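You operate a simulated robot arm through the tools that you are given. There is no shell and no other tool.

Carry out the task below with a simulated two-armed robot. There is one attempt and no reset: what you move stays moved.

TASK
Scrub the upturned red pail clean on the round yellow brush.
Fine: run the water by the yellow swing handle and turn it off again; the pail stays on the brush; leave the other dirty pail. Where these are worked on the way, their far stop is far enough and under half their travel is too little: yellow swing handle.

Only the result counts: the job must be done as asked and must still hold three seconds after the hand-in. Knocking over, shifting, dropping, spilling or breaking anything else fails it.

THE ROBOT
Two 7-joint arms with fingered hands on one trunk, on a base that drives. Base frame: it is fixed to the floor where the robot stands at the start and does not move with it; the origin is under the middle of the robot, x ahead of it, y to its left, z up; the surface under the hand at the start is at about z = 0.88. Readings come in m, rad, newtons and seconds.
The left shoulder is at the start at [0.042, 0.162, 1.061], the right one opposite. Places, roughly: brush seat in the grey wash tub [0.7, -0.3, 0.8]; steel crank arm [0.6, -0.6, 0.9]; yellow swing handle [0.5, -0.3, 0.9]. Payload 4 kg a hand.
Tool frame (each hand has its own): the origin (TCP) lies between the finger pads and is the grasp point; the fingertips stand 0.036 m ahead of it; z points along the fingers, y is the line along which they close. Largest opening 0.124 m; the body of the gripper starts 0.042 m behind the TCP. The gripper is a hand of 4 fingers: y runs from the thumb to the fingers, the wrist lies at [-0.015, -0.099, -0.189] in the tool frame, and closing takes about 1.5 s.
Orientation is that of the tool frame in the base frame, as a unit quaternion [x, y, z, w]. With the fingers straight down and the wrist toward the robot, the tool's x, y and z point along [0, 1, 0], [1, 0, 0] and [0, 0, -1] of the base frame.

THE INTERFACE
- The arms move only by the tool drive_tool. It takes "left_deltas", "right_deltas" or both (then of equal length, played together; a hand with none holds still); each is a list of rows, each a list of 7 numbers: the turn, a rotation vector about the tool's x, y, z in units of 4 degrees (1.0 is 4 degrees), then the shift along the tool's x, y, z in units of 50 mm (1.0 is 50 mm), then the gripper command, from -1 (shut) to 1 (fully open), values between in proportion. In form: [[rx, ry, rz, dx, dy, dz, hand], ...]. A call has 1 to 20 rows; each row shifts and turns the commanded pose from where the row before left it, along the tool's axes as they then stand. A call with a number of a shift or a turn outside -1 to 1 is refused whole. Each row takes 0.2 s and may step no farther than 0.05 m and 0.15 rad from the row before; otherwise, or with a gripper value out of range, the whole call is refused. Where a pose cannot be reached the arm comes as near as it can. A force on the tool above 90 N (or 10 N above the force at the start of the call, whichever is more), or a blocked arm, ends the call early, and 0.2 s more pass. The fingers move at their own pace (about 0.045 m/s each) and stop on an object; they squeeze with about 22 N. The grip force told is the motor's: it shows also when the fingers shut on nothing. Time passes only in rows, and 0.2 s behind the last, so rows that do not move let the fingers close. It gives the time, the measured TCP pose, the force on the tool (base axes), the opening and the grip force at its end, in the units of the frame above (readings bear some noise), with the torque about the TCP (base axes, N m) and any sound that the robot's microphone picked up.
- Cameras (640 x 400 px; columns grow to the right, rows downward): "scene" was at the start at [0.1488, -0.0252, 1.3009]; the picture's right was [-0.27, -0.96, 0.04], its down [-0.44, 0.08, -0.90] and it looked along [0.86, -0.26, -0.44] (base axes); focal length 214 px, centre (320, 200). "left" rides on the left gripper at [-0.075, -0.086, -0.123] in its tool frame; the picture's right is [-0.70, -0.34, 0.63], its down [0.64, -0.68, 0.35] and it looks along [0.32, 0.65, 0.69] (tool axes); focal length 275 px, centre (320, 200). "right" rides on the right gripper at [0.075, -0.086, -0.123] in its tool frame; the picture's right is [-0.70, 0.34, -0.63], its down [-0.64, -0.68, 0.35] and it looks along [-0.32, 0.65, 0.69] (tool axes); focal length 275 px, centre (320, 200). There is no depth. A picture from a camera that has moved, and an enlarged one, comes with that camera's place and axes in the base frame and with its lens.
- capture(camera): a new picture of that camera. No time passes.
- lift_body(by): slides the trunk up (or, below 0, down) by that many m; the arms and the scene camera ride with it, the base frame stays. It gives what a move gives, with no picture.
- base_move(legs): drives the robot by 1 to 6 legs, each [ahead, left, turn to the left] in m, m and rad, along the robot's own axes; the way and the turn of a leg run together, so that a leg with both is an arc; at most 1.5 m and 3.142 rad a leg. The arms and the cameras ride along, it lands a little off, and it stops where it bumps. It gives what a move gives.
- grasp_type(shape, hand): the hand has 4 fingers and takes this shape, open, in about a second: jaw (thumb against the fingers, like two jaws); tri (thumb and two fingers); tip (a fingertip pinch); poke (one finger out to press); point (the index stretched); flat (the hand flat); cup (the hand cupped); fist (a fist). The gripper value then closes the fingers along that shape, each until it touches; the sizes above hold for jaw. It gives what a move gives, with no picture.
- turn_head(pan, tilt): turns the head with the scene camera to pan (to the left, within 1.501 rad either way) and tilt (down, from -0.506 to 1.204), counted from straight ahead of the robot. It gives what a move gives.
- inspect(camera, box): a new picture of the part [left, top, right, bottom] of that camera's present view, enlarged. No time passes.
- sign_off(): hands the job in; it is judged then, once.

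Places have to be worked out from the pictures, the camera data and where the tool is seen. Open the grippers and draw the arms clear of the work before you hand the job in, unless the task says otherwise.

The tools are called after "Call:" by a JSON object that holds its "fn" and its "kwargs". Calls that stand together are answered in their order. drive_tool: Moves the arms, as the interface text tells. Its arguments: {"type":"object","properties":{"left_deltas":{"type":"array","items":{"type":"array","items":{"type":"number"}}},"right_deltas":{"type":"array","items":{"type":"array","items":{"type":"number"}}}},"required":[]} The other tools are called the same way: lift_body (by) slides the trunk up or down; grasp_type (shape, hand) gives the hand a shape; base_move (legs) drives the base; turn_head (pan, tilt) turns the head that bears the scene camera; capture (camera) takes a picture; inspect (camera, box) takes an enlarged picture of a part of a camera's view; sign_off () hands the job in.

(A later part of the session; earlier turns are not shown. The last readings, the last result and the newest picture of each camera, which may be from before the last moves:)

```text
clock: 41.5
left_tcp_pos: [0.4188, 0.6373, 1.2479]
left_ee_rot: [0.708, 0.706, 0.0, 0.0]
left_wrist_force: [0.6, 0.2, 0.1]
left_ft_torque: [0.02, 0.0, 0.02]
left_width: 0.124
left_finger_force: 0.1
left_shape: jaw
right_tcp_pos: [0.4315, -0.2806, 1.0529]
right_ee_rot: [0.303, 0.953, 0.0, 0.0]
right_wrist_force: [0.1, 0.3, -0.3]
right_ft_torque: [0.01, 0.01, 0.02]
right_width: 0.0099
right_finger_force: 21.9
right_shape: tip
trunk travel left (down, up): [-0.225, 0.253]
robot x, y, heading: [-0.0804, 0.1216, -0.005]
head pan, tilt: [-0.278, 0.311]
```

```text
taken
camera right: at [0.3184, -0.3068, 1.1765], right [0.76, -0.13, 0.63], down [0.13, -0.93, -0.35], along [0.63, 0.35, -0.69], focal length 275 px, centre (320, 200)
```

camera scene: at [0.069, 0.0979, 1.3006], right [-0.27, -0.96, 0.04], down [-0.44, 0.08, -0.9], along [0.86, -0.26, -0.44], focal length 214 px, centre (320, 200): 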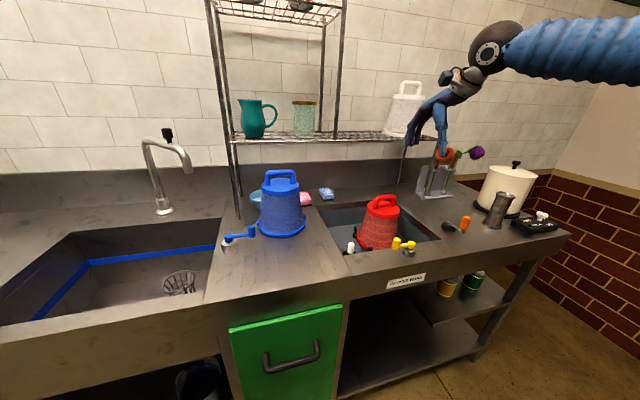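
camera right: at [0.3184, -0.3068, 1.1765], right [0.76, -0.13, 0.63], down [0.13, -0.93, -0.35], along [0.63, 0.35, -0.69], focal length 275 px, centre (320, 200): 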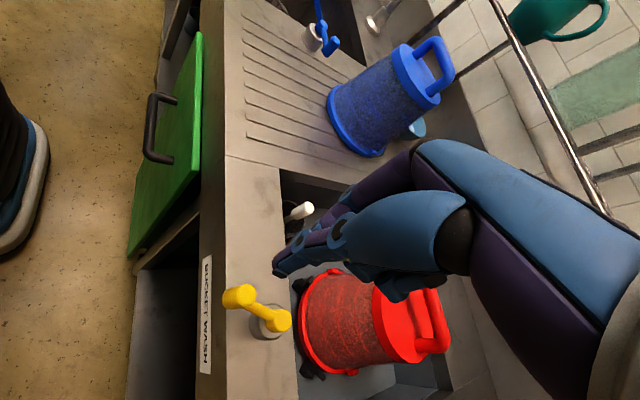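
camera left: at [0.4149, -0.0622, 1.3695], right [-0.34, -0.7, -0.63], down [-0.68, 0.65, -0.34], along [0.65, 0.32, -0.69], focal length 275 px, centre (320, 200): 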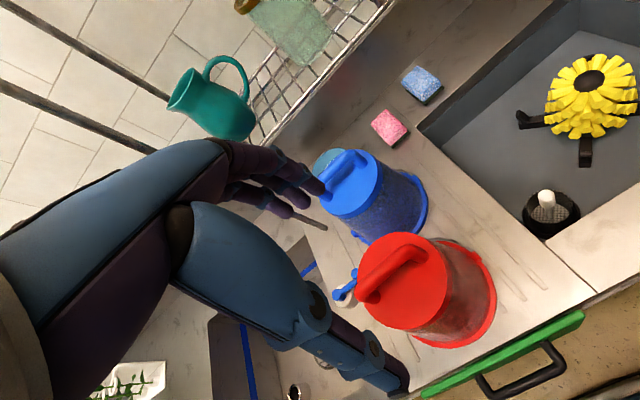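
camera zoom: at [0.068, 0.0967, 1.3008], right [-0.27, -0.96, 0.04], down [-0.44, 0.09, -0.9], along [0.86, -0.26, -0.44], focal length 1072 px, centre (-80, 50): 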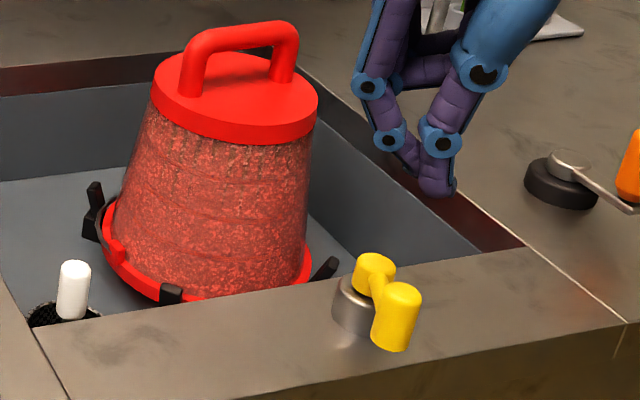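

The lever stands at about 65° toward the robot and the pail is undisturbed. No water sound yet, so I'll push the knob farther: fingertips closed, lowered on its +y side, then pushed toward -y.

Call:
{"fn": "drive_tool", "kwargs": {"right_deltas": [[0, 0, 0, 0.55, 0.76, 0, -1], [0, 0, 0, 0, 0, 0.7, -1], [0, 0, 0, 0, 0, 0.7, -1], [0, 0, 0, 0, 0, 0.75, -1], [0, 0, 0, -0.1155, -0.163, 0, -1], [0, 0, 0, -0.1155, -0.163, 0, -1], [0, 0, 0, 0, 0, 0, -1]]}}

Call:
{"fn": "inspect", "kwargs": {"camera": "scene", "box": [360, 190, 440, 270]}}

Call:
{"fn": "capture", "kwargs": {"camera": "right"}}

```text
clock: 43.1
left_tcp_pos: [0.419, 0.6391, 1.2475]
left_ee_rot: [0.708, 0.706, 0.0, 0.0]
left_wrist_force: [-0.8, 0.0, 0.0]
left_ft_torque: [-0.02, 0.02, 0.0]
left_width: 0.1239
left_finger_force: 0.0
left_shape: jaw
right_tcp_pos: [0.4304, -0.2524, 0.9467]
right_ee_rot: [0.303, 0.953, 0.0, 0.0]
right_wrist_force: [0.7, -0.3, 0.4]
right_ft_torque: [-0.03, 0.0, -0.01]
right_width: 0.0095
right_finger_force: 21.7
right_shape: tip
trunk travel left (down, up): [-0.225, 0.253]
robot x, y, heading: [-0.0812, 0.1218, -0.006]
head pan, tilt: [-0.278, 0.311]
```

```text
5.00 times, centred on (400, 230) of scene
camera zoom: at [0.0675, 0.0977, 1.301], right [-0.27, -0.96, 0.04], down [-0.44, 0.08, -0.9], along [0.86, -0.26, -0.44], focal length 1072 px, centre (-80, 50)
```

zoom: 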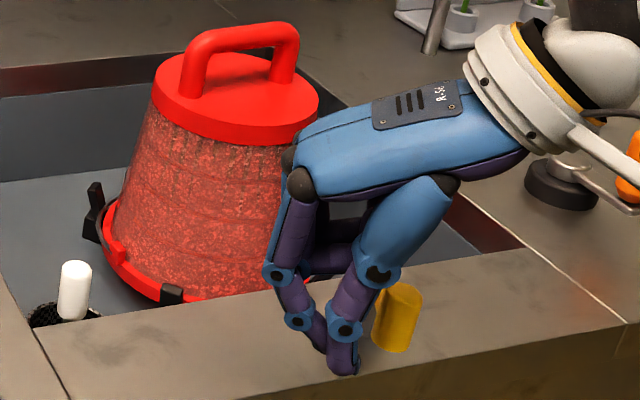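

```text
taken
camera right: at [0.318, -0.2791, 1.0695], right [0.76, -0.13, 0.63], down [0.13, -0.93, -0.35], along [0.63, 0.35, -0.69], focal length 275 px, centre (320, 200)
```

right: 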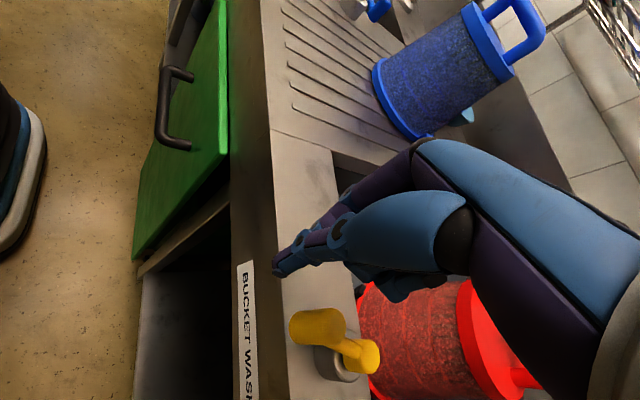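

Fingertips are beside the knob. I push it toward -y in small steps, watching for resistance.

Call:
{"fn": "drive_tool", "kwargs": {"right_deltas": [[0, 0, 0, -0.1155, -0.163, 0, -1], [0, 0, 0, -0.1155, -0.163, 0, -1], [0, 0, 0, -0.1155, -0.163, 0, -1], [0, 0, 0, 0, 0, 0, -1]]}}

Call:
{"fn": "inspect", "kwargs": {"camera": "scene", "box": [360, 190, 440, 270]}}

```text
clock: 44.1
left_tcp_pos: [0.4188, 0.6388, 1.2479]
left_ee_rot: [0.708, 0.706, 0.0, 0.0]
left_wrist_force: [0.8, 0.0, -0.2]
left_ft_torque: [0.0, -0.02, -0.01]
left_width: 0.1238
left_finger_force: 0.0
left_shape: jaw
right_tcp_pos: [0.4305, -0.2814, 0.9468]
right_ee_rot: [0.304, 0.953, 0.0, 0.0]
right_wrist_force: [-3.9, 3.0, 0.7]
right_ft_torque: [0.11, 0.07, -0.02]
right_width: 0.0093
right_finger_force: 22.4
right_shape: tip
trunk travel left (down, up): [-0.225, 0.253]
robot x, y, heading: [-0.0789, 0.1208, -0.002]
head pan, tilt: [-0.278, 0.311]
```

```text
5.00 times, centred on (400, 230) of scene
camera zoom: at [0.0676, 0.0979, 1.301], right [-0.27, -0.96, 0.04], down [-0.44, 0.08, -0.9], along [0.86, -0.26, -0.44], focal length 1072 px, centre (-80, 50)
```

zoom: 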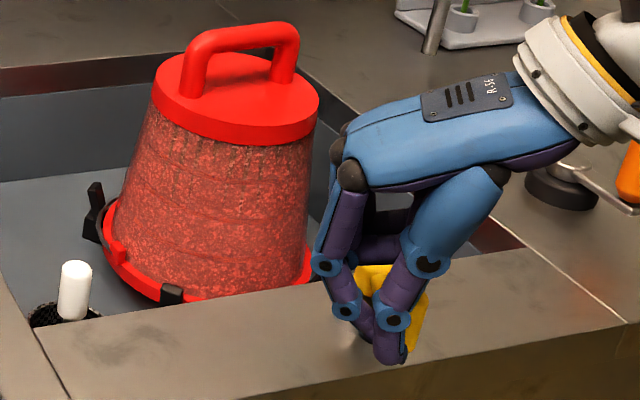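

The push was glancing (force along the finger sides). I'll back off, raise, switch to the jaw shape, and cage the knob between thumb and fingers with the wrist aligned to the lever's tangent.

Call:
{"fn": "drive_tool", "kwargs": {"right_deltas": [[0, 0, 0, 0.1155, 0.163, 0, -1], [0, 0, 0, 0.2, 0.26, -0.3, -1], [0, 0, 0, 0, 0, -0.9, -1], [0, 0, 0, 0, 0, -0.9, -1], [0, 0, 0, 0, 0, -0.5, -1], [0, 0, 0, 0, 0, 0, -1]]}}

Call:
{"fn": "grasp_type", "kwargs": {"hand": "right", "shape": "jaw"}}

Call:
{"fn": "inspect", "kwargs": {"camera": "scene", "box": [370, 210, 430, 270]}}

Call:
{"fn": "inspect", "kwargs": {"camera": "right", "box": [200, 220, 360, 380]}}

```text
clock: 45.5
left_tcp_pos: [0.4203, 0.6385, 1.248]
left_ee_rot: [0.708, 0.707, -0.001, 0.0]
left_wrist_force: [-0.8, -0.1, 0.5]
left_ft_torque: [0.02, 0.0, 0.01]
left_width: 0.1239
left_finger_force: 0.1
left_shape: jaw
right_tcp_pos: [0.4305, -0.2565, 1.0777]
right_ee_rot: [0.303, 0.953, 0.0, 0.0]
right_wrist_force: [0.3, 0.0, -0.3]
right_ft_torque: [0.02, 0.04, -0.02]
right_width: 0.0095
right_finger_force: 22.4
right_shape: tip
trunk travel left (down, up): [-0.225, 0.253]
robot x, y, heading: [-0.0802, 0.122, -0.007]
head pan, tilt: [-0.278, 0.311]
```

```text
clock: 46.4
left_tcp_pos: [0.4191, 0.6398, 1.248]
left_ee_rot: [0.708, 0.707, 0.0, 0.0]
left_wrist_force: [-0.4, -0.5, -0.7]
left_ft_torque: [0.0, -0.02, 0.01]
left_width: 0.1239
left_finger_force: 0.1
left_shape: jaw
right_tcp_pos: [0.4318, -0.2563, 1.0769]
right_ee_rot: [0.303, 0.953, -0.001, 0.0]
right_wrist_force: [0.2, 0.4, -0.1]
right_ft_torque: [-0.01, -0.01, -0.01]
right_width: 0.1237
right_finger_force: 0.1
right_shape: jaw
trunk travel left (down, up): [-0.225, 0.253]
robot x, y, heading: [-0.0836, 0.1224, -0.005]
head pan, tilt: [-0.278, 0.311]
```

```text
6.67 times, centred on (400, 240) of scene
camera zoom: at [0.0677, 0.0974, 1.301], right [-0.27, -0.96, 0.04], down [-0.44, 0.08, -0.9], along [0.86, -0.26, -0.44], focal length 1430 px, centre (-213, -67)
```

zoom: 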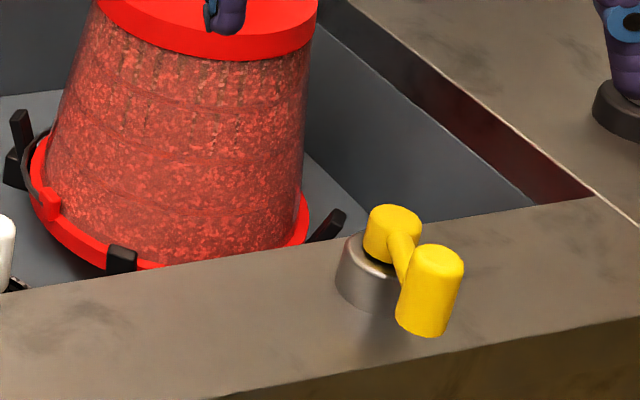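

```text
2.50 times, centred on (280, 300) of right
camera zoom: at [0.3185, -0.2829, 1.1997], right [0.76, -0.13, 0.63], down [0.13, -0.93, -0.35], along [0.63, 0.35, -0.69], focal length 688 px, centre (420, -50)
```

zoom: 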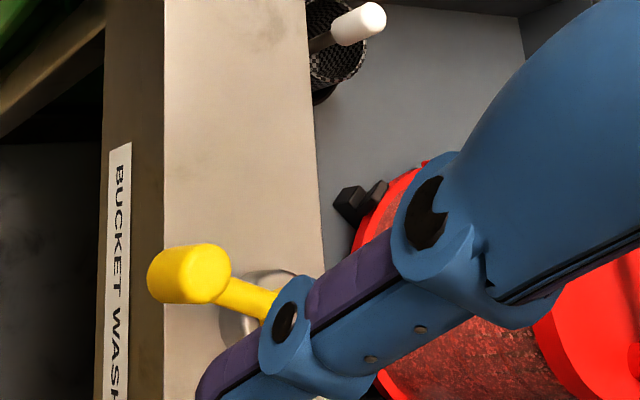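

The knob is at about [0.4276, -0.2895] (lever ≈ 64°). I place the half-open jaw around it with yaw matched and lower to z ≈ 0.941.

Call:
{"fn": "drive_tool", "kwargs": {"right_deltas": [[0, 0, 0, -0.315, -0.59, 0, 0.1], [0, 0, -1, 0, 0, 0, 0.1], [0, 0, -1, 0, 0, 0, 0.1], [0, 0, -0.45, 0, 0, 0, 0.1], [0, 0, 0, 0, 0, 0.7, 0.1], [0, 0, 0, 0, 0, 0.7, 0.1], [0, 0, 0, 0, 0, 0.7, 0.1], [0, 0, 0, 0, 0, 0.6, 0.1], [0, 0, 0, 0, 0, 0, 0.1]]}}

Call:
{"fn": "inspect", "kwargs": {"camera": "scene", "box": [360, 190, 440, 270]}}

Call:
{"fn": "capture", "kwargs": {"camera": "right"}}

```text
clock: 48.4
left_tcp_pos: [0.4188, 0.6389, 1.2478]
left_ee_rot: [0.707, 0.707, 0.0, 0.0]
left_wrist_force: [-0.2, -0.2, 0.0]
left_ft_torque: [-0.07, 0.0, -0.02]
left_width: 0.1235
left_finger_force: 0.1
left_shape: jaw
right_tcp_pos: [0.4268, -0.2895, 0.9434]
right_ee_rot: [0.22, 0.975, 0.0, 0.0]
right_wrist_force: [-0.2, 0.0, 0.0]
right_ft_torque: [0.01, -0.02, -0.02]
right_width: 0.0688
right_finger_force: 0.1
right_shape: jaw
trunk travel left (down, up): [-0.225, 0.253]
robot x, y, heading: [-0.0804, 0.1247, -0.005]
head pan, tilt: [-0.278, 0.311]
```

```text
5.00 times, centred on (400, 230) of scene
camera zoom: at [0.0674, 0.0976, 1.3011], right [-0.27, -0.96, 0.04], down [-0.44, 0.08, -0.9], along [0.86, -0.26, -0.44], focal length 1072 px, centre (-80, 50)
```

zoom: 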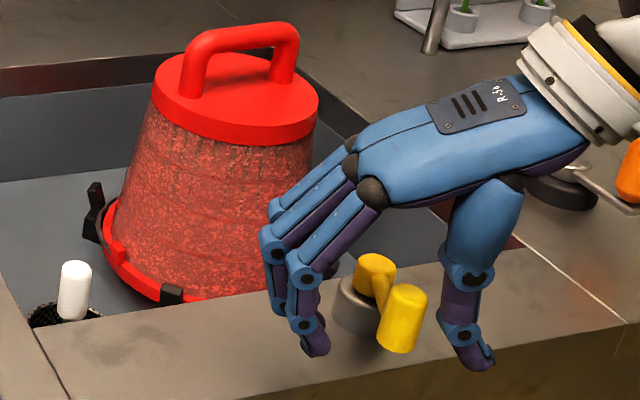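

```text
taken
camera right: at [0.321, -0.3341, 1.0652], right [0.77, 0.01, 0.63], down [0.29, -0.89, -0.35], along [0.56, 0.45, -0.69], focal length 275 px, centre (320, 200)
```

right: 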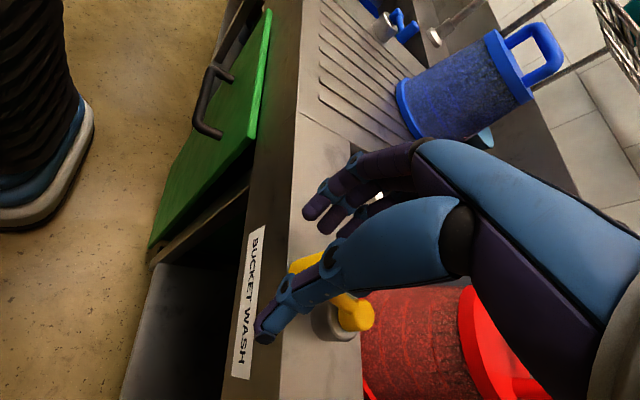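

The knob sits nicely between thumb and fingers. I close to a loose cage (~3 cm) and follow the arc onward, 24° more.

Call:
{"fn": "drive_tool", "kwargs": {"right_deltas": [[0, 0, 0, 0, 0, 0, -0.5], [0, 0, 0, 0, 0, 0, -0.5], [0, 0, 0, 0, 0, 0, -0.5], [0, 0, 0, 0, 0, 0, -0.5], [0, 0, -1, -0.003, -0.075, 0, -0.5], [0, 0, -1, -0.003, -0.075, 0, -0.5], [0, 0, -1, -0.003, -0.075, 0, -0.5], [0, 0, -1, -0.003, -0.075, 0, -0.5], [0, 0, -1, -0.003, -0.075, 0, -0.5], [0, 0, -1, -0.003, -0.075, 0, -0.5], [0, 0, 0, 0, 0, 0, -0.5]]}}

Call:
{"fn": "inspect", "kwargs": {"camera": "scene", "box": [360, 190, 440, 270]}}

```text
clock: 50.8
left_tcp_pos: [0.4195, 0.6379, 1.2486]
left_ee_rot: [0.708, 0.707, 0.001, 0.0]
left_wrist_force: [0.3, -0.7, -0.1]
left_ft_torque: [0.03, 0.04, 0.02]
left_width: 0.124
left_finger_force: 0.2
left_shape: jaw
right_tcp_pos: [0.4217, -0.3114, 0.9426]
right_ee_rot: [0.013, 1.0, 0.0, 0.0]
right_wrist_force: [0.2, -0.4, -0.3]
right_ft_torque: [-0.01, -0.03, 0.02]
right_width: 0.0312
right_finger_force: 0.1
right_shape: jaw
trunk travel left (down, up): [-0.225, 0.253]
robot x, y, heading: [-0.0826, 0.1188, 0.002]
head pan, tilt: [-0.278, 0.311]
```

```text
5.00 times, centred on (400, 230) of scene
camera zoom: at [0.0676, 0.0972, 1.301], right [-0.27, -0.96, 0.04], down [-0.44, 0.08, -0.9], along [0.86, -0.26, -0.44], focal length 1072 px, centre (-80, 50)
```

zoom: 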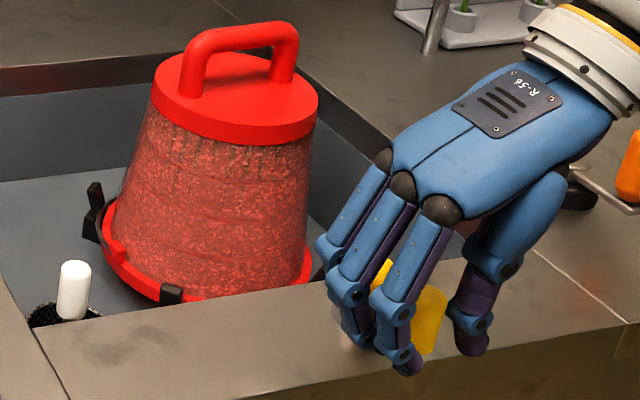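

The lever follows freely (about 85°), still no resistance or sound. I continue the arc another 16°.

Call:
{"fn": "drive_tool", "kwargs": {"right_deltas": [[0, 0, -1, -0.003, -0.075, 0, -0.5], [0, 0, -1, -0.003, -0.075, 0, -0.5], [0, 0, -1, -0.003, -0.075, 0, -0.5], [0, 0, -1, -0.003, -0.075, 0, -0.5], [0, 0, 0, 0, 0, 0, -0.5]]}}

Call:
{"fn": "inspect", "kwargs": {"camera": "scene", "box": [360, 190, 440, 270]}}

Call:
{"fn": "capture", "kwargs": {"camera": "right"}}

```text
clock: 52.0
left_tcp_pos: [0.4191, 0.6391, 1.2483]
left_ee_rot: [0.708, 0.707, 0.0, 0.0]
left_wrist_force: [-1.1, -0.3, -0.6]
left_ft_torque: [0.03, 0.0, -0.03]
left_width: 0.1239
left_finger_force: 0.1
left_shape: jaw
right_tcp_pos: [0.4232, -0.3273, 0.9427]
right_ee_rot: [-0.126, 0.992, -0.001, 0.0]
right_wrist_force: [2.5, 7.1, 1.6]
right_ft_torque: [0.29, -0.05, -0.05]
right_width: 0.0333
right_finger_force: 0.0
right_shape: jaw
trunk travel left (down, up): [-0.225, 0.253]
robot x, y, heading: [-0.0791, 0.1213, -0.001]
head pan, tilt: [-0.278, 0.311]
```

```text
5.00 times, centred on (400, 230) of scene
camera zoom: at [0.0677, 0.0979, 1.301], right [-0.27, -0.96, 0.04], down [-0.44, 0.08, -0.9], along [0.86, -0.26, -0.44], focal length 1072 px, centre (-80, 50)
```

zoom: 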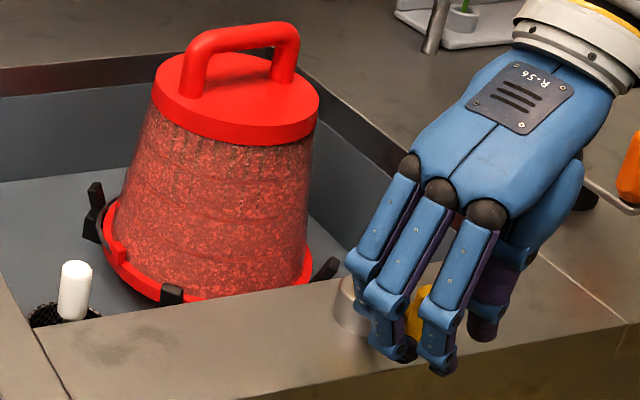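

```text
taken
camera right: at [0.3705, -0.4281, 1.0657], right [0.59, 0.5, 0.63], down [0.8, -0.5, -0.35], along [0.14, 0.71, -0.69], focal length 275 px, centre (320, 200)
```

right: 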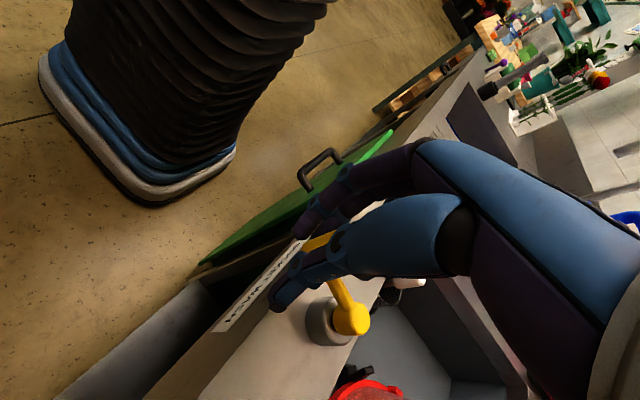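

A resistance of ~7 N along +y appears — possibly the far stop. I push two more small steps to confirm.

Call:
{"fn": "drive_tool", "kwargs": {"right_deltas": [[0, 0, 0, 0, -0.06, 0, -0.5], [0, 0, 0, 0, -0.06, 0, -0.5], [0, 0, 0, 0, 0, 0, -0.5]]}}

Call:
{"fn": "inspect", "kwargs": {"camera": "right", "box": [240, 200, 440, 400]}}

Call:
{"fn": "inspect", "kwargs": {"camera": "scene", "box": [340, 150, 460, 270]}}

```text
clock: 52.8
left_tcp_pos: [0.4195, 0.64, 1.2486]
left_ee_rot: [0.708, 0.706, 0.0, 0.001]
left_wrist_force: [-0.1, 0.2, 0.3]
left_ft_torque: [-0.01, 0.02, -0.03]
left_width: 0.1238
left_finger_force: 0.1
left_shape: jaw
right_tcp_pos: [0.4242, -0.3315, 0.9435]
right_ee_rot: [-0.127, 0.992, 0.0, 0.0]
right_wrist_force: [1.0, 12.7, 4.6]
right_ft_torque: [0.55, -0.05, 0.0]
right_width: 0.0349
right_finger_force: 0.1
right_shape: jaw
trunk travel left (down, up): [-0.225, 0.253]
robot x, y, heading: [-0.0842, 0.1248, 0.003]
head pan, tilt: [-0.278, 0.311]
```

```text
2.00 times, centred on (340, 300) of right
camera zoom: at [0.3716, -0.4329, 1.0656], right [0.59, 0.5, 0.63], down [0.8, -0.5, -0.35], along [0.14, 0.71, -0.69], focal length 551 px, centre (280, 0)
```

zoom: 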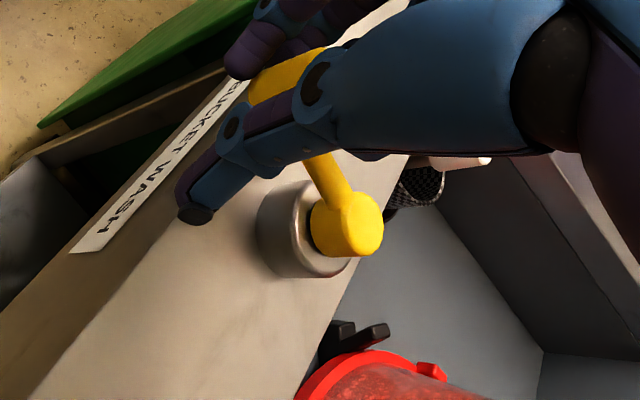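

```text
3.33 times, centred on (400, 210) of scene
camera zoom: at [0.0675, 0.0984, 1.3011], right [-0.27, -0.96, 0.04], down [-0.44, 0.08, -0.9], along [0.86, -0.26, -0.44], focal length 715 px, centre (53, 167)
```

zoom: 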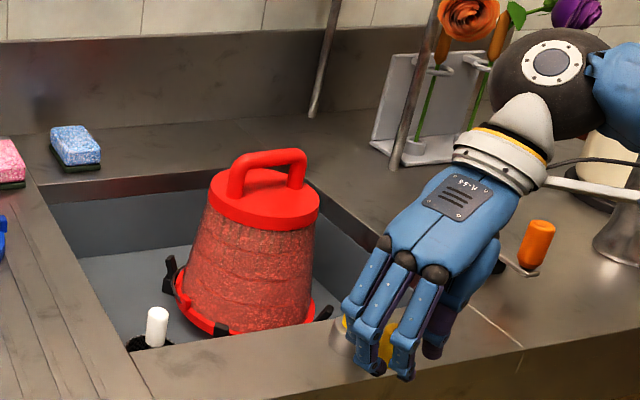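

Force grew to 13 N with hardly any motion and the lever now points straight at the robot (≈90°): the far stop. I relieve the push, open a bit and lift off to look at the lever and tub.

Call:
{"fn": "drive_tool", "kwargs": {"right_deltas": [[0, 0, 0, 0, 0.1, 0, -0.3], [0, 0, 0, 0, 0.05, 0, -0.1], [0, 0, 0, 0, 0, 0, 0], [0, 0, 0, 0, 0, 0, 0], [0, 0, 0, 0, 0, -0.5, 0], [0, 0, 0, 0, 0, -0.9, 0], [0, 0, 0, 0, 0, -0.9, 0], [0, 0, 0, 0, 0, 0, 0]]}}

Call:
{"fn": "inspect", "kwargs": {"camera": "scene", "box": [340, 150, 460, 270]}}

Call:
{"fn": "capture", "kwargs": {"camera": "right"}}

```text
clock: 54.6
left_tcp_pos: [0.4188, 0.638, 1.2475]
left_ee_rot: [0.708, 0.706, 0.001, 0.0]
left_wrist_force: [-0.4, 0.6, -0.3]
left_ft_torque: [-0.01, 0.02, -0.03]
left_width: 0.1238
left_finger_force: 0.1
left_shape: jaw
right_tcp_pos: [0.4217, -0.3232, 1.0583]
right_ee_rot: [-0.126, 0.992, 0.0, 0.001]
right_wrist_force: [-0.1, -1.1, 0.1]
right_ft_torque: [-0.01, -0.01, -0.01]
right_width: 0.0616
right_finger_force: 0.0
right_shape: jaw
trunk travel left (down, up): [-0.225, 0.253]
robot x, y, heading: [-0.0809, 0.1219, -0.003]
head pan, tilt: [-0.278, 0.311]
```

```text
3.33 times, centred on (400, 210) of scene
camera zoom: at [0.068, 0.0969, 1.3008], right [-0.27, -0.96, 0.04], down [-0.44, 0.09, -0.9], along [0.86, -0.26, -0.44], focal length 715 px, centre (53, 167)
```

zoom: 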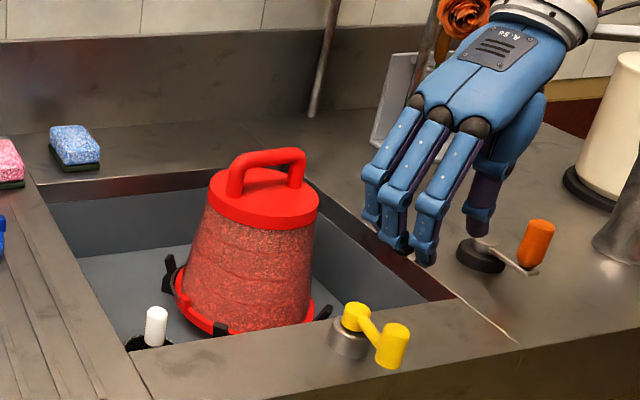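

```text
taken
camera right: at [0.3711, -0.4252, 1.1813], right [0.59, 0.5, 0.63], down [0.79, -0.5, -0.35], along [0.14, 0.71, -0.69], focal length 275 px, centre (320, 200)
```

right: 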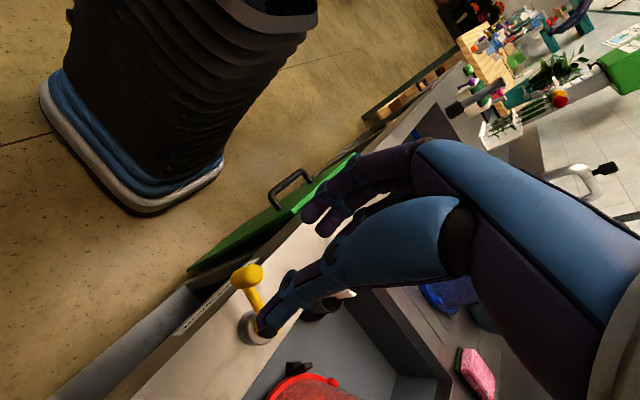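

The lever stays at the far position. I look closely at the tub for signs of running water.

Call:
{"fn": "inspect", "kwargs": {"camera": "scene", "box": [355, 195, 425, 265]}}

Call:
{"fn": "inspect", "kwargs": {"camera": "scene", "box": [320, 180, 400, 260]}}

```text
5.71 times, centred on (390, 230) of scene
camera zoom: at [0.068, 0.0969, 1.3008], right [-0.27, -0.96, 0.04], down [-0.44, 0.09, -0.9], along [0.86, -0.26, -0.44], focal length 1226 px, centre (-80, 29)
```

zoom: 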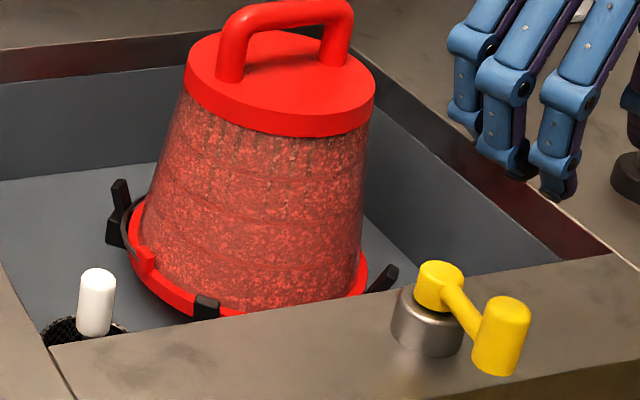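

```text
5.00 times, centred on (360, 220) of scene
camera zoom: at [0.068, 0.0969, 1.3008], right [-0.27, -0.96, 0.04], down [-0.44, 0.09, -0.9], along [0.86, -0.26, -0.44], focal length 1072 px, centre (120, 100)
```

zoom: 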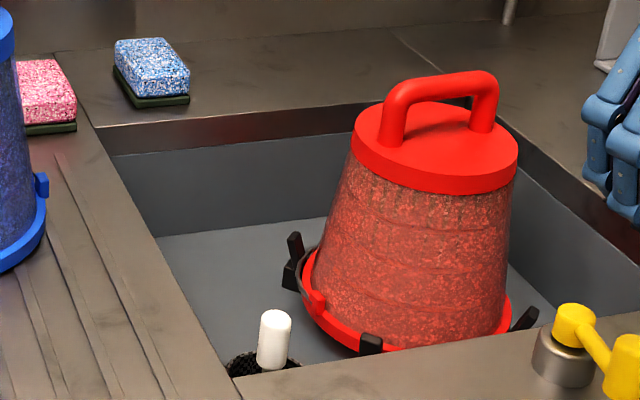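

No visible water stream from here, but the lever is at its stop. Next is the crank: hub ≈ [0.574, -0.551], orange knob ≈ [0.522, -0.551], top z ≈ 0.95. I raise the hand and unwind the wrist to its default heading.

Call:
{"fn": "drive_tool", "kwargs": {"right_deltas": [[0, 0, 1, 0, 0, -0.4, 0.5], [0, 0, 1, 0, 0, -0.4, 0.5], [0, 0, 1, 0, 0, -0.4, 0.5], [0, 0, 1, 0, 0, -0.4, 0.5], [0, 0, 1, 0, 0, -0.4, 0.5], [0, 0, 1, 0, 0, -0.4, 0.5], [0, 0, 1, 0, 0, 0, 0.5], [0, 0, 1, 0, 0, 0, 0.5], [0, 0, 1, 0, 0, 0, 0.5], [0, 0, 1, 0, 0, 0, 0.5], [0, 0, 1, 0, 0, 0, 0.5], [0, 0, 1, 0, 0, 0, 0.5], [0, 0, 1, 0, 0, 0, 0.5], [0, 0, 1, 0, 0, 0, 0.5], [0, 0, 1, 0, 0, 0, 0.5], [0, 0, 1, 0, 0, 0, 0.5], [0, 0, 1, 0, 0, 0, 0.5], [0, 0, 1, 0, 0, 0, 0.5], [0, 0, 1, 0, 0, 0, 0.5], [0, 0, 1, 0, 0, 0, 0.5]]}}

Call:
{"fn": "drive_tool", "kwargs": {"right_deltas": [[0, 0, 1, 0, 0, 0, 0.5], [0, 0, 1, 0, 0, 0, 0.5], [0, 0, 1, 0, 0, 0, 0.5], [0, 0, 1, 0, 0, 0, 0.5], [0, 0, 0.5, 0, 0, 0, 0.5], [0, 0, 0, 0, 0, 0, 0.5]]}}

Call:
{"fn": "base_move", "kwargs": {"legs": [[0.02, -0.15, 0]]}}

Call:
{"fn": "capture", "kwargs": {"camera": "scene"}}

Call:
{"fn": "capture", "kwargs": {"camera": "right"}}

```text
clock: 58.8
left_tcp_pos: [0.4196, 0.6385, 1.2477]
left_ee_rot: [0.708, 0.707, 0.0, 0.0]
left_wrist_force: [0.2, -0.1, -0.3]
left_ft_torque: [0.01, 0.02, 0.02]
left_width: 0.1237
left_finger_force: 0.1
left_shape: jaw
right_tcp_pos: [0.4229, -0.3256, 1.1783]
right_ee_rot: [0.542, 0.841, 0.0, 0.001]
right_wrist_force: [0.0, -0.2, -0.2]
right_ft_torque: [0.02, 0.01, 0.01]
right_width: 0.0932
right_finger_force: 0.1
right_shape: jaw
trunk travel left (down, up): [-0.225, 0.253]
robot x, y, heading: [-0.0799, 0.1219, -0.009]
head pan, tilt: [-0.278, 0.311]
```

```text
clock: 60.2
left_tcp_pos: [0.4193, 0.6377, 1.2485]
left_ee_rot: [0.708, 0.707, 0.0, 0.0]
left_wrist_force: [-0.4, -0.4, 0.2]
left_ft_torque: [0.0, -0.04, -0.03]
left_width: 0.1237
left_finger_force: 0.0
left_shape: jaw
right_tcp_pos: [0.4209, -0.3254, 1.1772]
right_ee_rot: [0.666, 0.746, 0.0, 0.0]
right_wrist_force: [1.2, -0.3, -0.6]
right_ft_torque: [0.0, -0.01, 0.03]
right_width: 0.093
right_finger_force: 0.0
right_shape: jaw
trunk travel left (down, up): [-0.225, 0.253]
robot x, y, heading: [-0.0809, 0.1217, -0.003]
head pan, tilt: [-0.278, 0.311]
```

```text
clock: 61.5
left_tcp_pos: [0.4386, 0.4869, 1.2473]
left_ee_rot: [0.708, 0.707, 0.0, -0.001]
left_wrist_force: [0.2, 0.0, 0.8]
left_ft_torque: [0.03, 0.01, -0.01]
left_width: 0.1235
left_finger_force: 0.1
left_shape: jaw
right_tcp_pos: [0.4416, -0.4749, 1.176]
right_ee_rot: [0.666, 0.746, 0.0, -0.001]
right_wrist_force: [0.2, 0.0, 0.2]
right_ft_torque: [0.04, 0.03, -0.01]
right_width: 0.0929
right_finger_force: 0.1
right_shape: jaw
trunk travel left (down, up): [-0.225, 0.253]
robot x, y, heading: [-0.062, -0.0234, -0.006]
head pan, tilt: [-0.278, 0.311]
```

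```text
taken
camera scene: at [0.0881, -0.0538, 1.3009], right [-0.27, -0.96, 0.04], down [-0.44, 0.09, -0.9], along [0.86, -0.26, -0.44], focal length 214 px, centre (320, 200)
```

scene: 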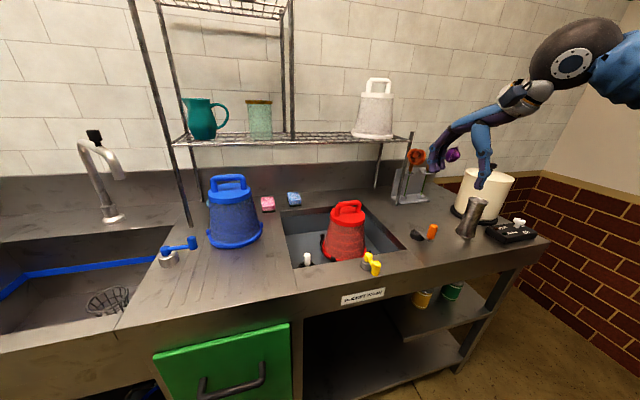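

```text
taken
camera right: at [0.3471, -0.4103, 1.2988], right [0.41, -0.65, 0.63], down [-0.6, -0.72, -0.35], along [0.68, -0.24, -0.69], focal length 275 px, centre (320, 200)
```

right: 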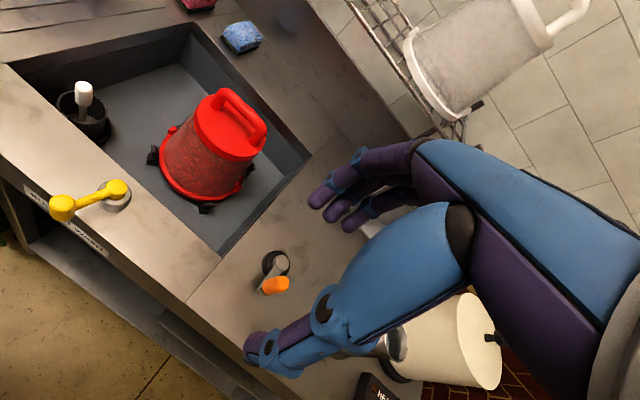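

The base moved right as planned. I set the hand to the three-finger "tri" shape to cage the crank knob and inspect the crank from this viewpoint.

Call:
{"fn": "grasp_type", "kwargs": {"hand": "right", "shape": "tri"}}

Call:
{"fn": "inspect", "kwargs": {"camera": "right", "box": [220, 220, 340, 320]}}

Call:
{"fn": "inspect", "kwargs": {"camera": "scene", "box": [400, 110, 500, 260]}}

Call:
{"fn": "capture", "kwargs": {"camera": "right"}}

```text
clock: 62.4
left_tcp_pos: [0.4392, 0.4892, 1.2484]
left_ee_rot: [0.708, 0.706, 0.0, 0.0]
left_wrist_force: [0.1, 0.2, -0.6]
left_ft_torque: [0.02, -0.02, -0.02]
left_width: 0.124
left_finger_force: 0.0
left_shape: jaw
right_tcp_pos: [0.4423, -0.4747, 1.177]
right_ee_rot: [0.666, 0.746, 0.0, 0.0]
right_wrist_force: [0.7, -0.4, 0.4]
right_ft_torque: [0.03, -0.02, 0.0]
right_width: 0.1239
right_finger_force: 0.1
right_shape: tri
trunk travel left (down, up): [-0.225, 0.253]
robot x, y, heading: [-0.0584, -0.0278, -0.003]
head pan, tilt: [-0.278, 0.311]
```

```text
4.00 times, centred on (280, 270) of right
camera zoom: at [0.3469, -0.4084, 1.2995], right [0.41, -0.65, 0.63], down [-0.6, -0.72, -0.35], along [0.68, -0.24, -0.69], focal length 1101 px, centre (480, -80)
```

zoom: 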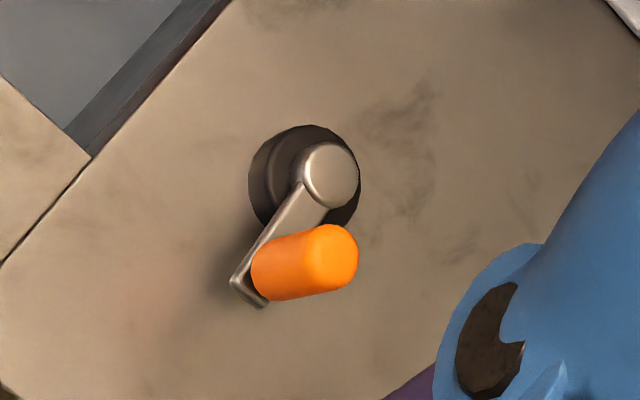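

```text
2.67 times, centred on (450, 185) of scene
camera zoom: at [0.0879, -0.0518, 1.301], right [-0.27, -0.96, 0.04], down [-0.44, 0.09, -0.9], along [0.86, -0.26, -0.44], focal length 572 px, centre (-27, 240)
```

zoom: 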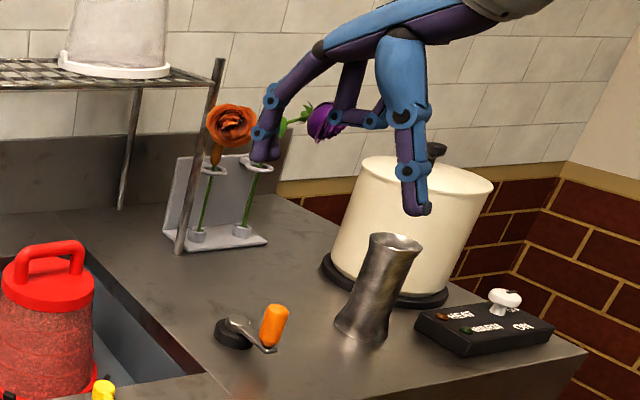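

```text
taken
camera right: at [0.3469, -0.4084, 1.2995], right [0.41, -0.65, 0.63], down [-0.6, -0.72, -0.35], along [0.68, -0.24, -0.69], focal length 275 px, centre (320, 200)
```

right: 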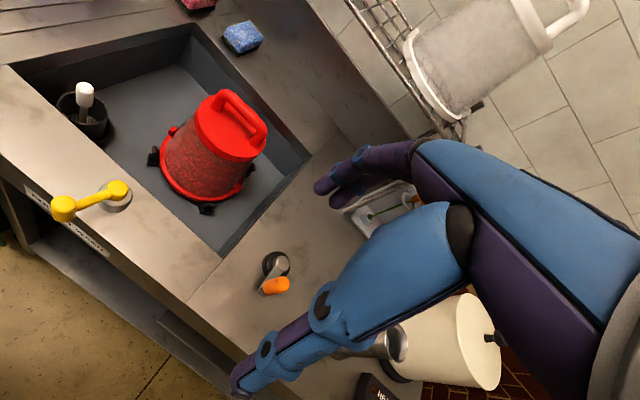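

The crank knob is at [0.5225, -0.555], z 0.90–0.95, hub [0.5735, -0.5545]. I straighten the wrist, move over the knob and descend to z ≈ 1.0.

Call:
{"fn": "drive_tool", "kwargs": {"right_deltas": [[0, 0, 0.8, 0, 0, 0, 1], [0, 0, 0.8, 0, 0, 0, 1], [0, 0, 0, -0.535, 0.535, 0, 1], [0, 0, 0, -0.535, 0.535, 0, 1], [0, 0, 0, -0.535, 0.535, 0, 1], [0, 0, 0, 0, 0, 0.8, 1], [0, 0, 0, 0, 0, 0.9, 1], [0, 0, 0, 0, 0, 0.9, 1], [0, 0, 0, 0, 0, 0.8, 1], [0, 0, 0, 0, 0, 0, 1]]}}

Call:
{"fn": "inspect", "kwargs": {"camera": "scene", "box": [380, 170, 480, 260]}}

Call:
{"fn": "capture", "kwargs": {"camera": "right"}}

```text
clock: 64.6
left_tcp_pos: [0.4387, 0.49, 1.2487]
left_ee_rot: [0.708, 0.706, 0.001, 0.0]
left_wrist_force: [-0.8, 0.0, 0.6]
left_ft_torque: [-0.03, -0.02, -0.02]
left_width: 0.1236
left_finger_force: 0.1
left_shape: jaw
right_tcp_pos: [0.5217, -0.5506, 1.0061]
right_ee_rot: [0.706, 0.708, 0.0, -0.001]
right_wrist_force: [-0.2, 0.1, 0.5]
right_ft_torque: [0.0, -0.02, -0.02]
right_width: 0.1239
right_finger_force: 0.1
right_shape: tri
trunk travel left (down, up): [-0.225, 0.253]
robot x, y, heading: [-0.0588, -0.0279, -0.009]
head pan, tilt: [-0.278, 0.311]
```

```text
4.44 times, centred on (430, 215) of scene
camera zoom: at [0.0875, -0.0509, 1.3011], right [-0.27, -0.96, 0.04], down [-0.44, 0.08, -0.9], along [0.86, -0.26, -0.44], focal length 953 px, centre (-169, 133)
```

zoom: 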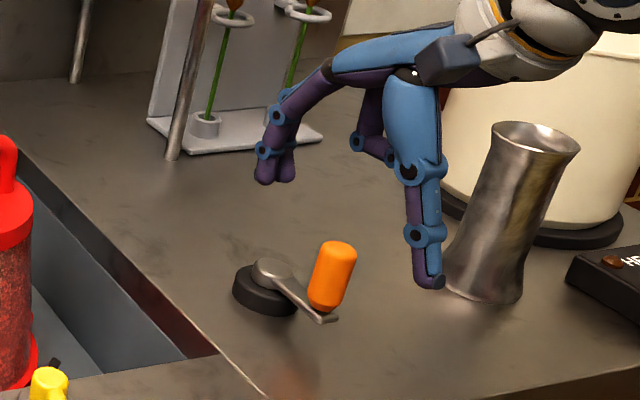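

```text
taken
camera right: at [0.4341, -0.4758, 1.129], right [0.34, -0.7, 0.63], down [-0.68, -0.65, -0.35], along [0.65, -0.31, -0.69], focal length 275 px, centre (320, 200)
```

right: 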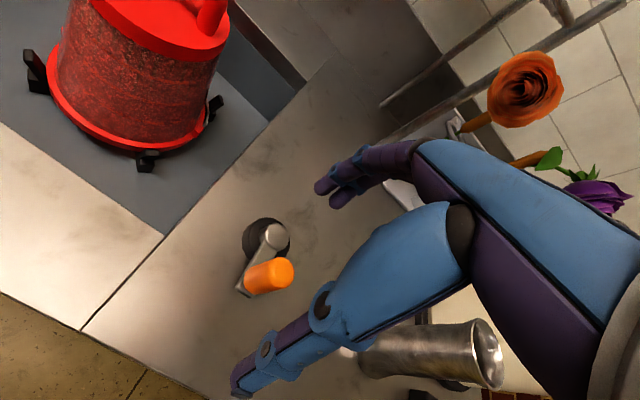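

Knob re-measured at [0.524, -0.5555]; I nudge 5 mm right and descend around it to z ≈ 0.953.

Call:
{"fn": "drive_tool", "kwargs": {"right_deltas": [[0, 0, 0, -0.1, 0.03, 0, 1], [0, 0, 0, 0, 0, 0.5, 1], [0, 0, 0, 0, 0, 0.55, 1], [0, 0, 0, 0, 0, 0, 1]]}}

Call:
{"fn": "inspect", "kwargs": {"camera": "scene", "box": [390, 190, 470, 260]}}

Call:
{"fn": "inspect", "kwargs": {"camera": "right", "box": [200, 120, 400, 400]}}

```text
clock: 65.6
left_tcp_pos: [0.4399, 0.4899, 1.2478]
left_ee_rot: [0.707, 0.707, 0.0, 0.0]
left_wrist_force: [-0.5, -0.2, 0.2]
left_ft_torque: [0.03, 0.06, -0.01]
left_width: 0.124
left_finger_force: 0.1
left_shape: jaw
right_tcp_pos: [0.5239, -0.5587, 0.9545]
right_ee_rot: [0.706, 0.708, 0.001, 0.0]
right_wrist_force: [0.0, -0.1, -0.1]
right_ft_torque: [-0.01, 0.02, 0.0]
right_width: 0.124
right_finger_force: 0.1
right_shape: tri
trunk travel left (down, up): [-0.225, 0.253]
robot x, y, heading: [-0.0601, -0.0247, -0.001]
head pan, tilt: [-0.278, 0.311]
```

```text
5.71 times, centred on (430, 225) of scene
camera zoom: at [0.0878, -0.0517, 1.301], right [-0.27, -0.96, 0.04], down [-0.44, 0.08, -0.9], along [0.86, -0.26, -0.44], focal length 1226 px, centre (-309, 57)
```

zoom: 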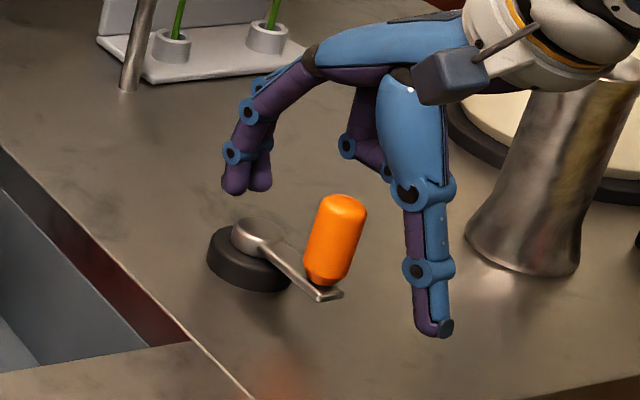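

```text
1.43 times, centred on (300, 260) of right
camera zoom: at [0.4369, -0.4829, 1.0775], right [0.34, -0.7, 0.63], down [-0.68, -0.65, -0.35], along [0.65, -0.31, -0.69], focal length 393 px, centre (349, 114)
```

zoom: 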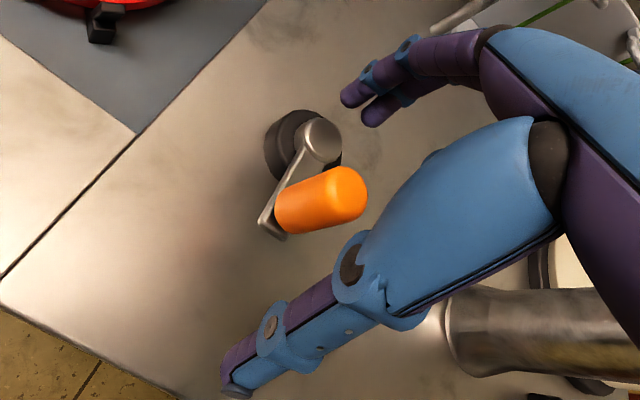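

Everything clear. I close the three fingers to a loose cage (~3.4 cm) round the 2.4 cm knob and look.

Call:
{"fn": "drive_tool", "kwargs": {"right_deltas": [[0, 0, 0, 0.04, 0, 0, -0.45], [0, 0, 0, 0, 0, 0, -0.45], [0, 0, 0, 0, 0, 0, -0.45], [0, 0, 0, 0, 0, 0, -0.45], [0, 0, 0, 0, 0, 0, -0.45], [0, 0, 0, 0, 0, 0, -0.45]]}}

Call:
{"fn": "inspect", "kwargs": {"camera": "scene", "box": [390, 190, 470, 260]}}

Call:
{"fn": "inspect", "kwargs": {"camera": "right", "box": [200, 120, 400, 400]}}

```text
clock: 67.0
left_tcp_pos: [0.4385, 0.4895, 1.2477]
left_ee_rot: [0.708, 0.706, 0.0, 0.001]
left_wrist_force: [0.2, 0.1, 0.2]
left_ft_torque: [-0.04, -0.03, 0.0]
left_width: 0.1235
left_finger_force: 0.0
left_shape: jaw
right_tcp_pos: [0.5237, -0.5558, 0.9547]
right_ee_rot: [0.707, 0.707, 0.0, 0.0]
right_wrist_force: [-14.2, 0.8, -1.8]
right_ft_torque: [-0.04, -0.04, 0.04]
right_width: 0.0431
right_finger_force: 0.0
right_shape: tri
trunk travel left (down, up): [-0.225, 0.253]
robot x, y, heading: [-0.0611, -0.0232, -0.005]
head pan, tilt: [-0.278, 0.311]
```

```text
5.71 times, centred on (430, 225) of scene
camera zoom: at [0.0866, -0.0517, 1.3011], right [-0.27, -0.96, 0.04], down [-0.44, 0.08, -0.9], along [0.86, -0.26, -0.44], focal length 1226 px, centre (-309, 57)
```

zoom: 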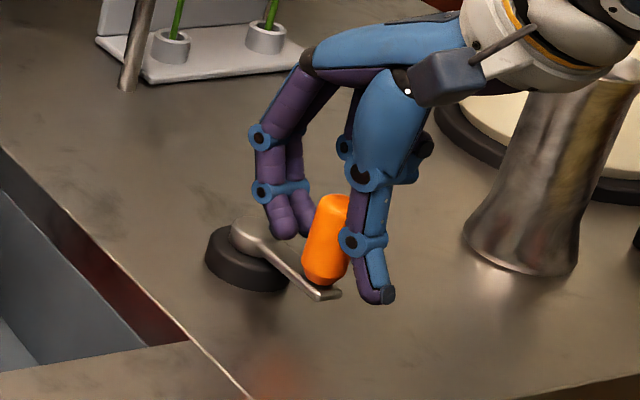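

```text
1.43 times, centred on (300, 260) of right
camera zoom: at [0.4351, -0.4809, 1.0777], right [0.34, -0.7, 0.63], down [-0.68, -0.65, -0.35], along [0.65, -0.31, -0.69], focal length 393 px, centre (349, 114)
```

zoom: 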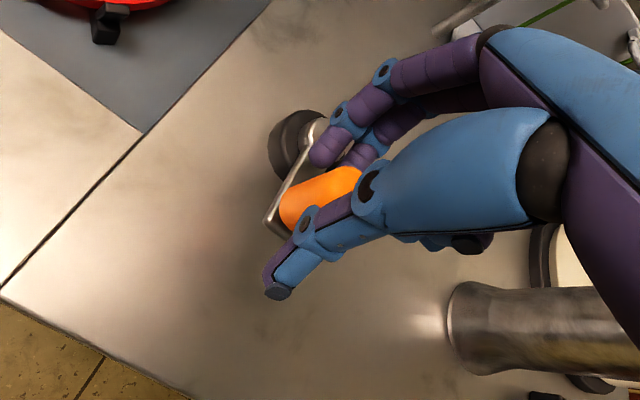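

The thumb presses the knob (−14 N in x), so the hand should sit a few mm nearer the robot. I shift −6 mm in x.

Call:
{"fn": "drive_tool", "kwargs": {"right_deltas": [[0, 0, 0, 0, -0.12, 0, -0.45], [0, 0, 0, 0, 0, 0, -0.45], [0, 0, 0, 0, 0, 0, -0.45]]}}

Call:
{"fn": "inspect", "kwargs": {"camera": "scene", "box": [390, 190, 470, 260]}}

```text
clock: 67.8
left_tcp_pos: [0.4395, 0.4897, 1.247]
left_ee_rot: [0.708, 0.706, 0.0, 0.0]
left_wrist_force: [-0.4, 0.2, -0.8]
left_ft_torque: [-0.01, -0.02, 0.01]
left_width: 0.1239
left_finger_force: 0.1
left_shape: jaw
right_tcp_pos: [0.5178, -0.5558, 0.9551]
right_ee_rot: [0.707, 0.708, 0.0, 0.0]
right_wrist_force: [-5.3, 0.8, -1.4]
right_ft_torque: [0.0, -0.01, 0.03]
right_width: 0.0376
right_finger_force: 0.1
right_shape: tri
trunk travel left (down, up): [-0.225, 0.253]
robot x, y, heading: [-0.0605, -0.026, -0.011]
head pan, tilt: [-0.278, 0.311]
```

```text
5.71 times, centred on (430, 225) of scene
camera zoom: at [0.0876, -0.0515, 1.301], right [-0.27, -0.96, 0.04], down [-0.44, 0.08, -0.9], along [0.86, -0.26, -0.44], focal length 1226 px, centre (-309, 57)
```

zoom: 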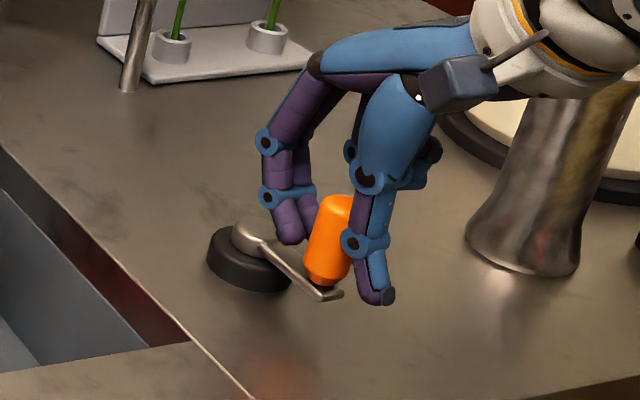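

A firm grip is safer than a loose cage sideways, so I shift −3 mm more and close fully on the knob.

Call:
{"fn": "drive_tool", "kwargs": {"right_deltas": [[0, 0, 0, 0, -0.06, 0, -0.6], [0, 0, 0, 0, 0, 0, -0.8], [0, 0, 0, 0, 0, 0, -1], [0, 0, 0, 0, 0, 0, -1], [0, 0, 0, 0, 0, 0, -1]]}}

Call:
{"fn": "inspect", "kwargs": {"camera": "scene", "box": [390, 190, 470, 260]}}

Call:
{"fn": "inspect", "kwargs": {"camera": "right", "box": [200, 120, 400, 400]}}

```text
clock: 69.0
left_tcp_pos: [0.4381, 0.4891, 1.2483]
left_ee_rot: [0.708, 0.706, 0.0, 0.0]
left_wrist_force: [0.4, -0.6, 0.5]
left_ft_torque: [-0.02, 0.0, -0.01]
left_width: 0.1241
left_finger_force: 0.1
left_shape: jaw
right_tcp_pos: [0.5165, -0.5569, 0.9555]
right_ee_rot: [0.707, 0.707, 0.0, 0.0]
right_wrist_force: [-5.1, -0.4, -2.0]
right_ft_torque: [-0.05, -0.58, -0.01]
right_width: 0.0282
right_finger_force: 22.1
right_shape: tri
trunk travel left (down, up): [-0.225, 0.253]
robot x, y, heading: [-0.0613, -0.0298, -0.004]
head pan, tilt: [-0.278, 0.311]
```

```text
5.71 times, centred on (430, 225) of scene
camera zoom: at [0.0875, -0.0517, 1.301], right [-0.27, -0.96, 0.04], down [-0.44, 0.08, -0.9], along [0.86, -0.26, -0.44], focal length 1226 px, centre (-309, 57)
```

zoom: 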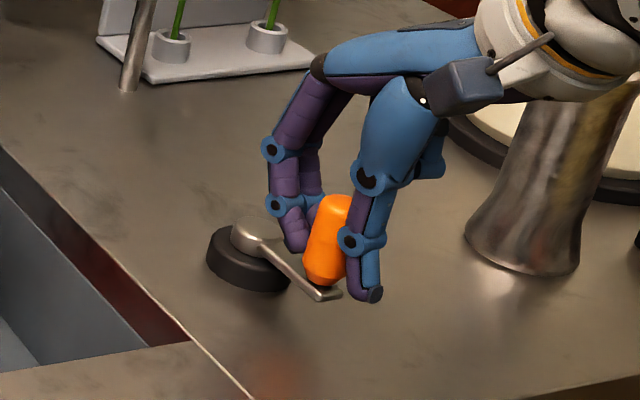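

```text
1.43 times, centred on (300, 260) of right
camera zoom: at [0.4276, -0.4806, 1.0773], right [0.34, -0.7, 0.63], down [-0.68, -0.65, -0.35], along [0.65, -0.31, -0.69], focal length 393 px, centre (349, 114)
```

zoom: 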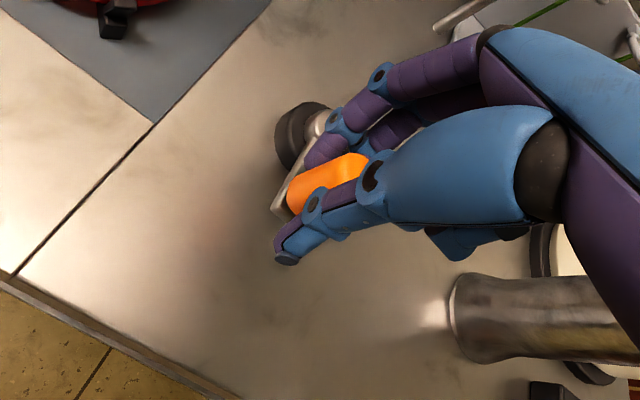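

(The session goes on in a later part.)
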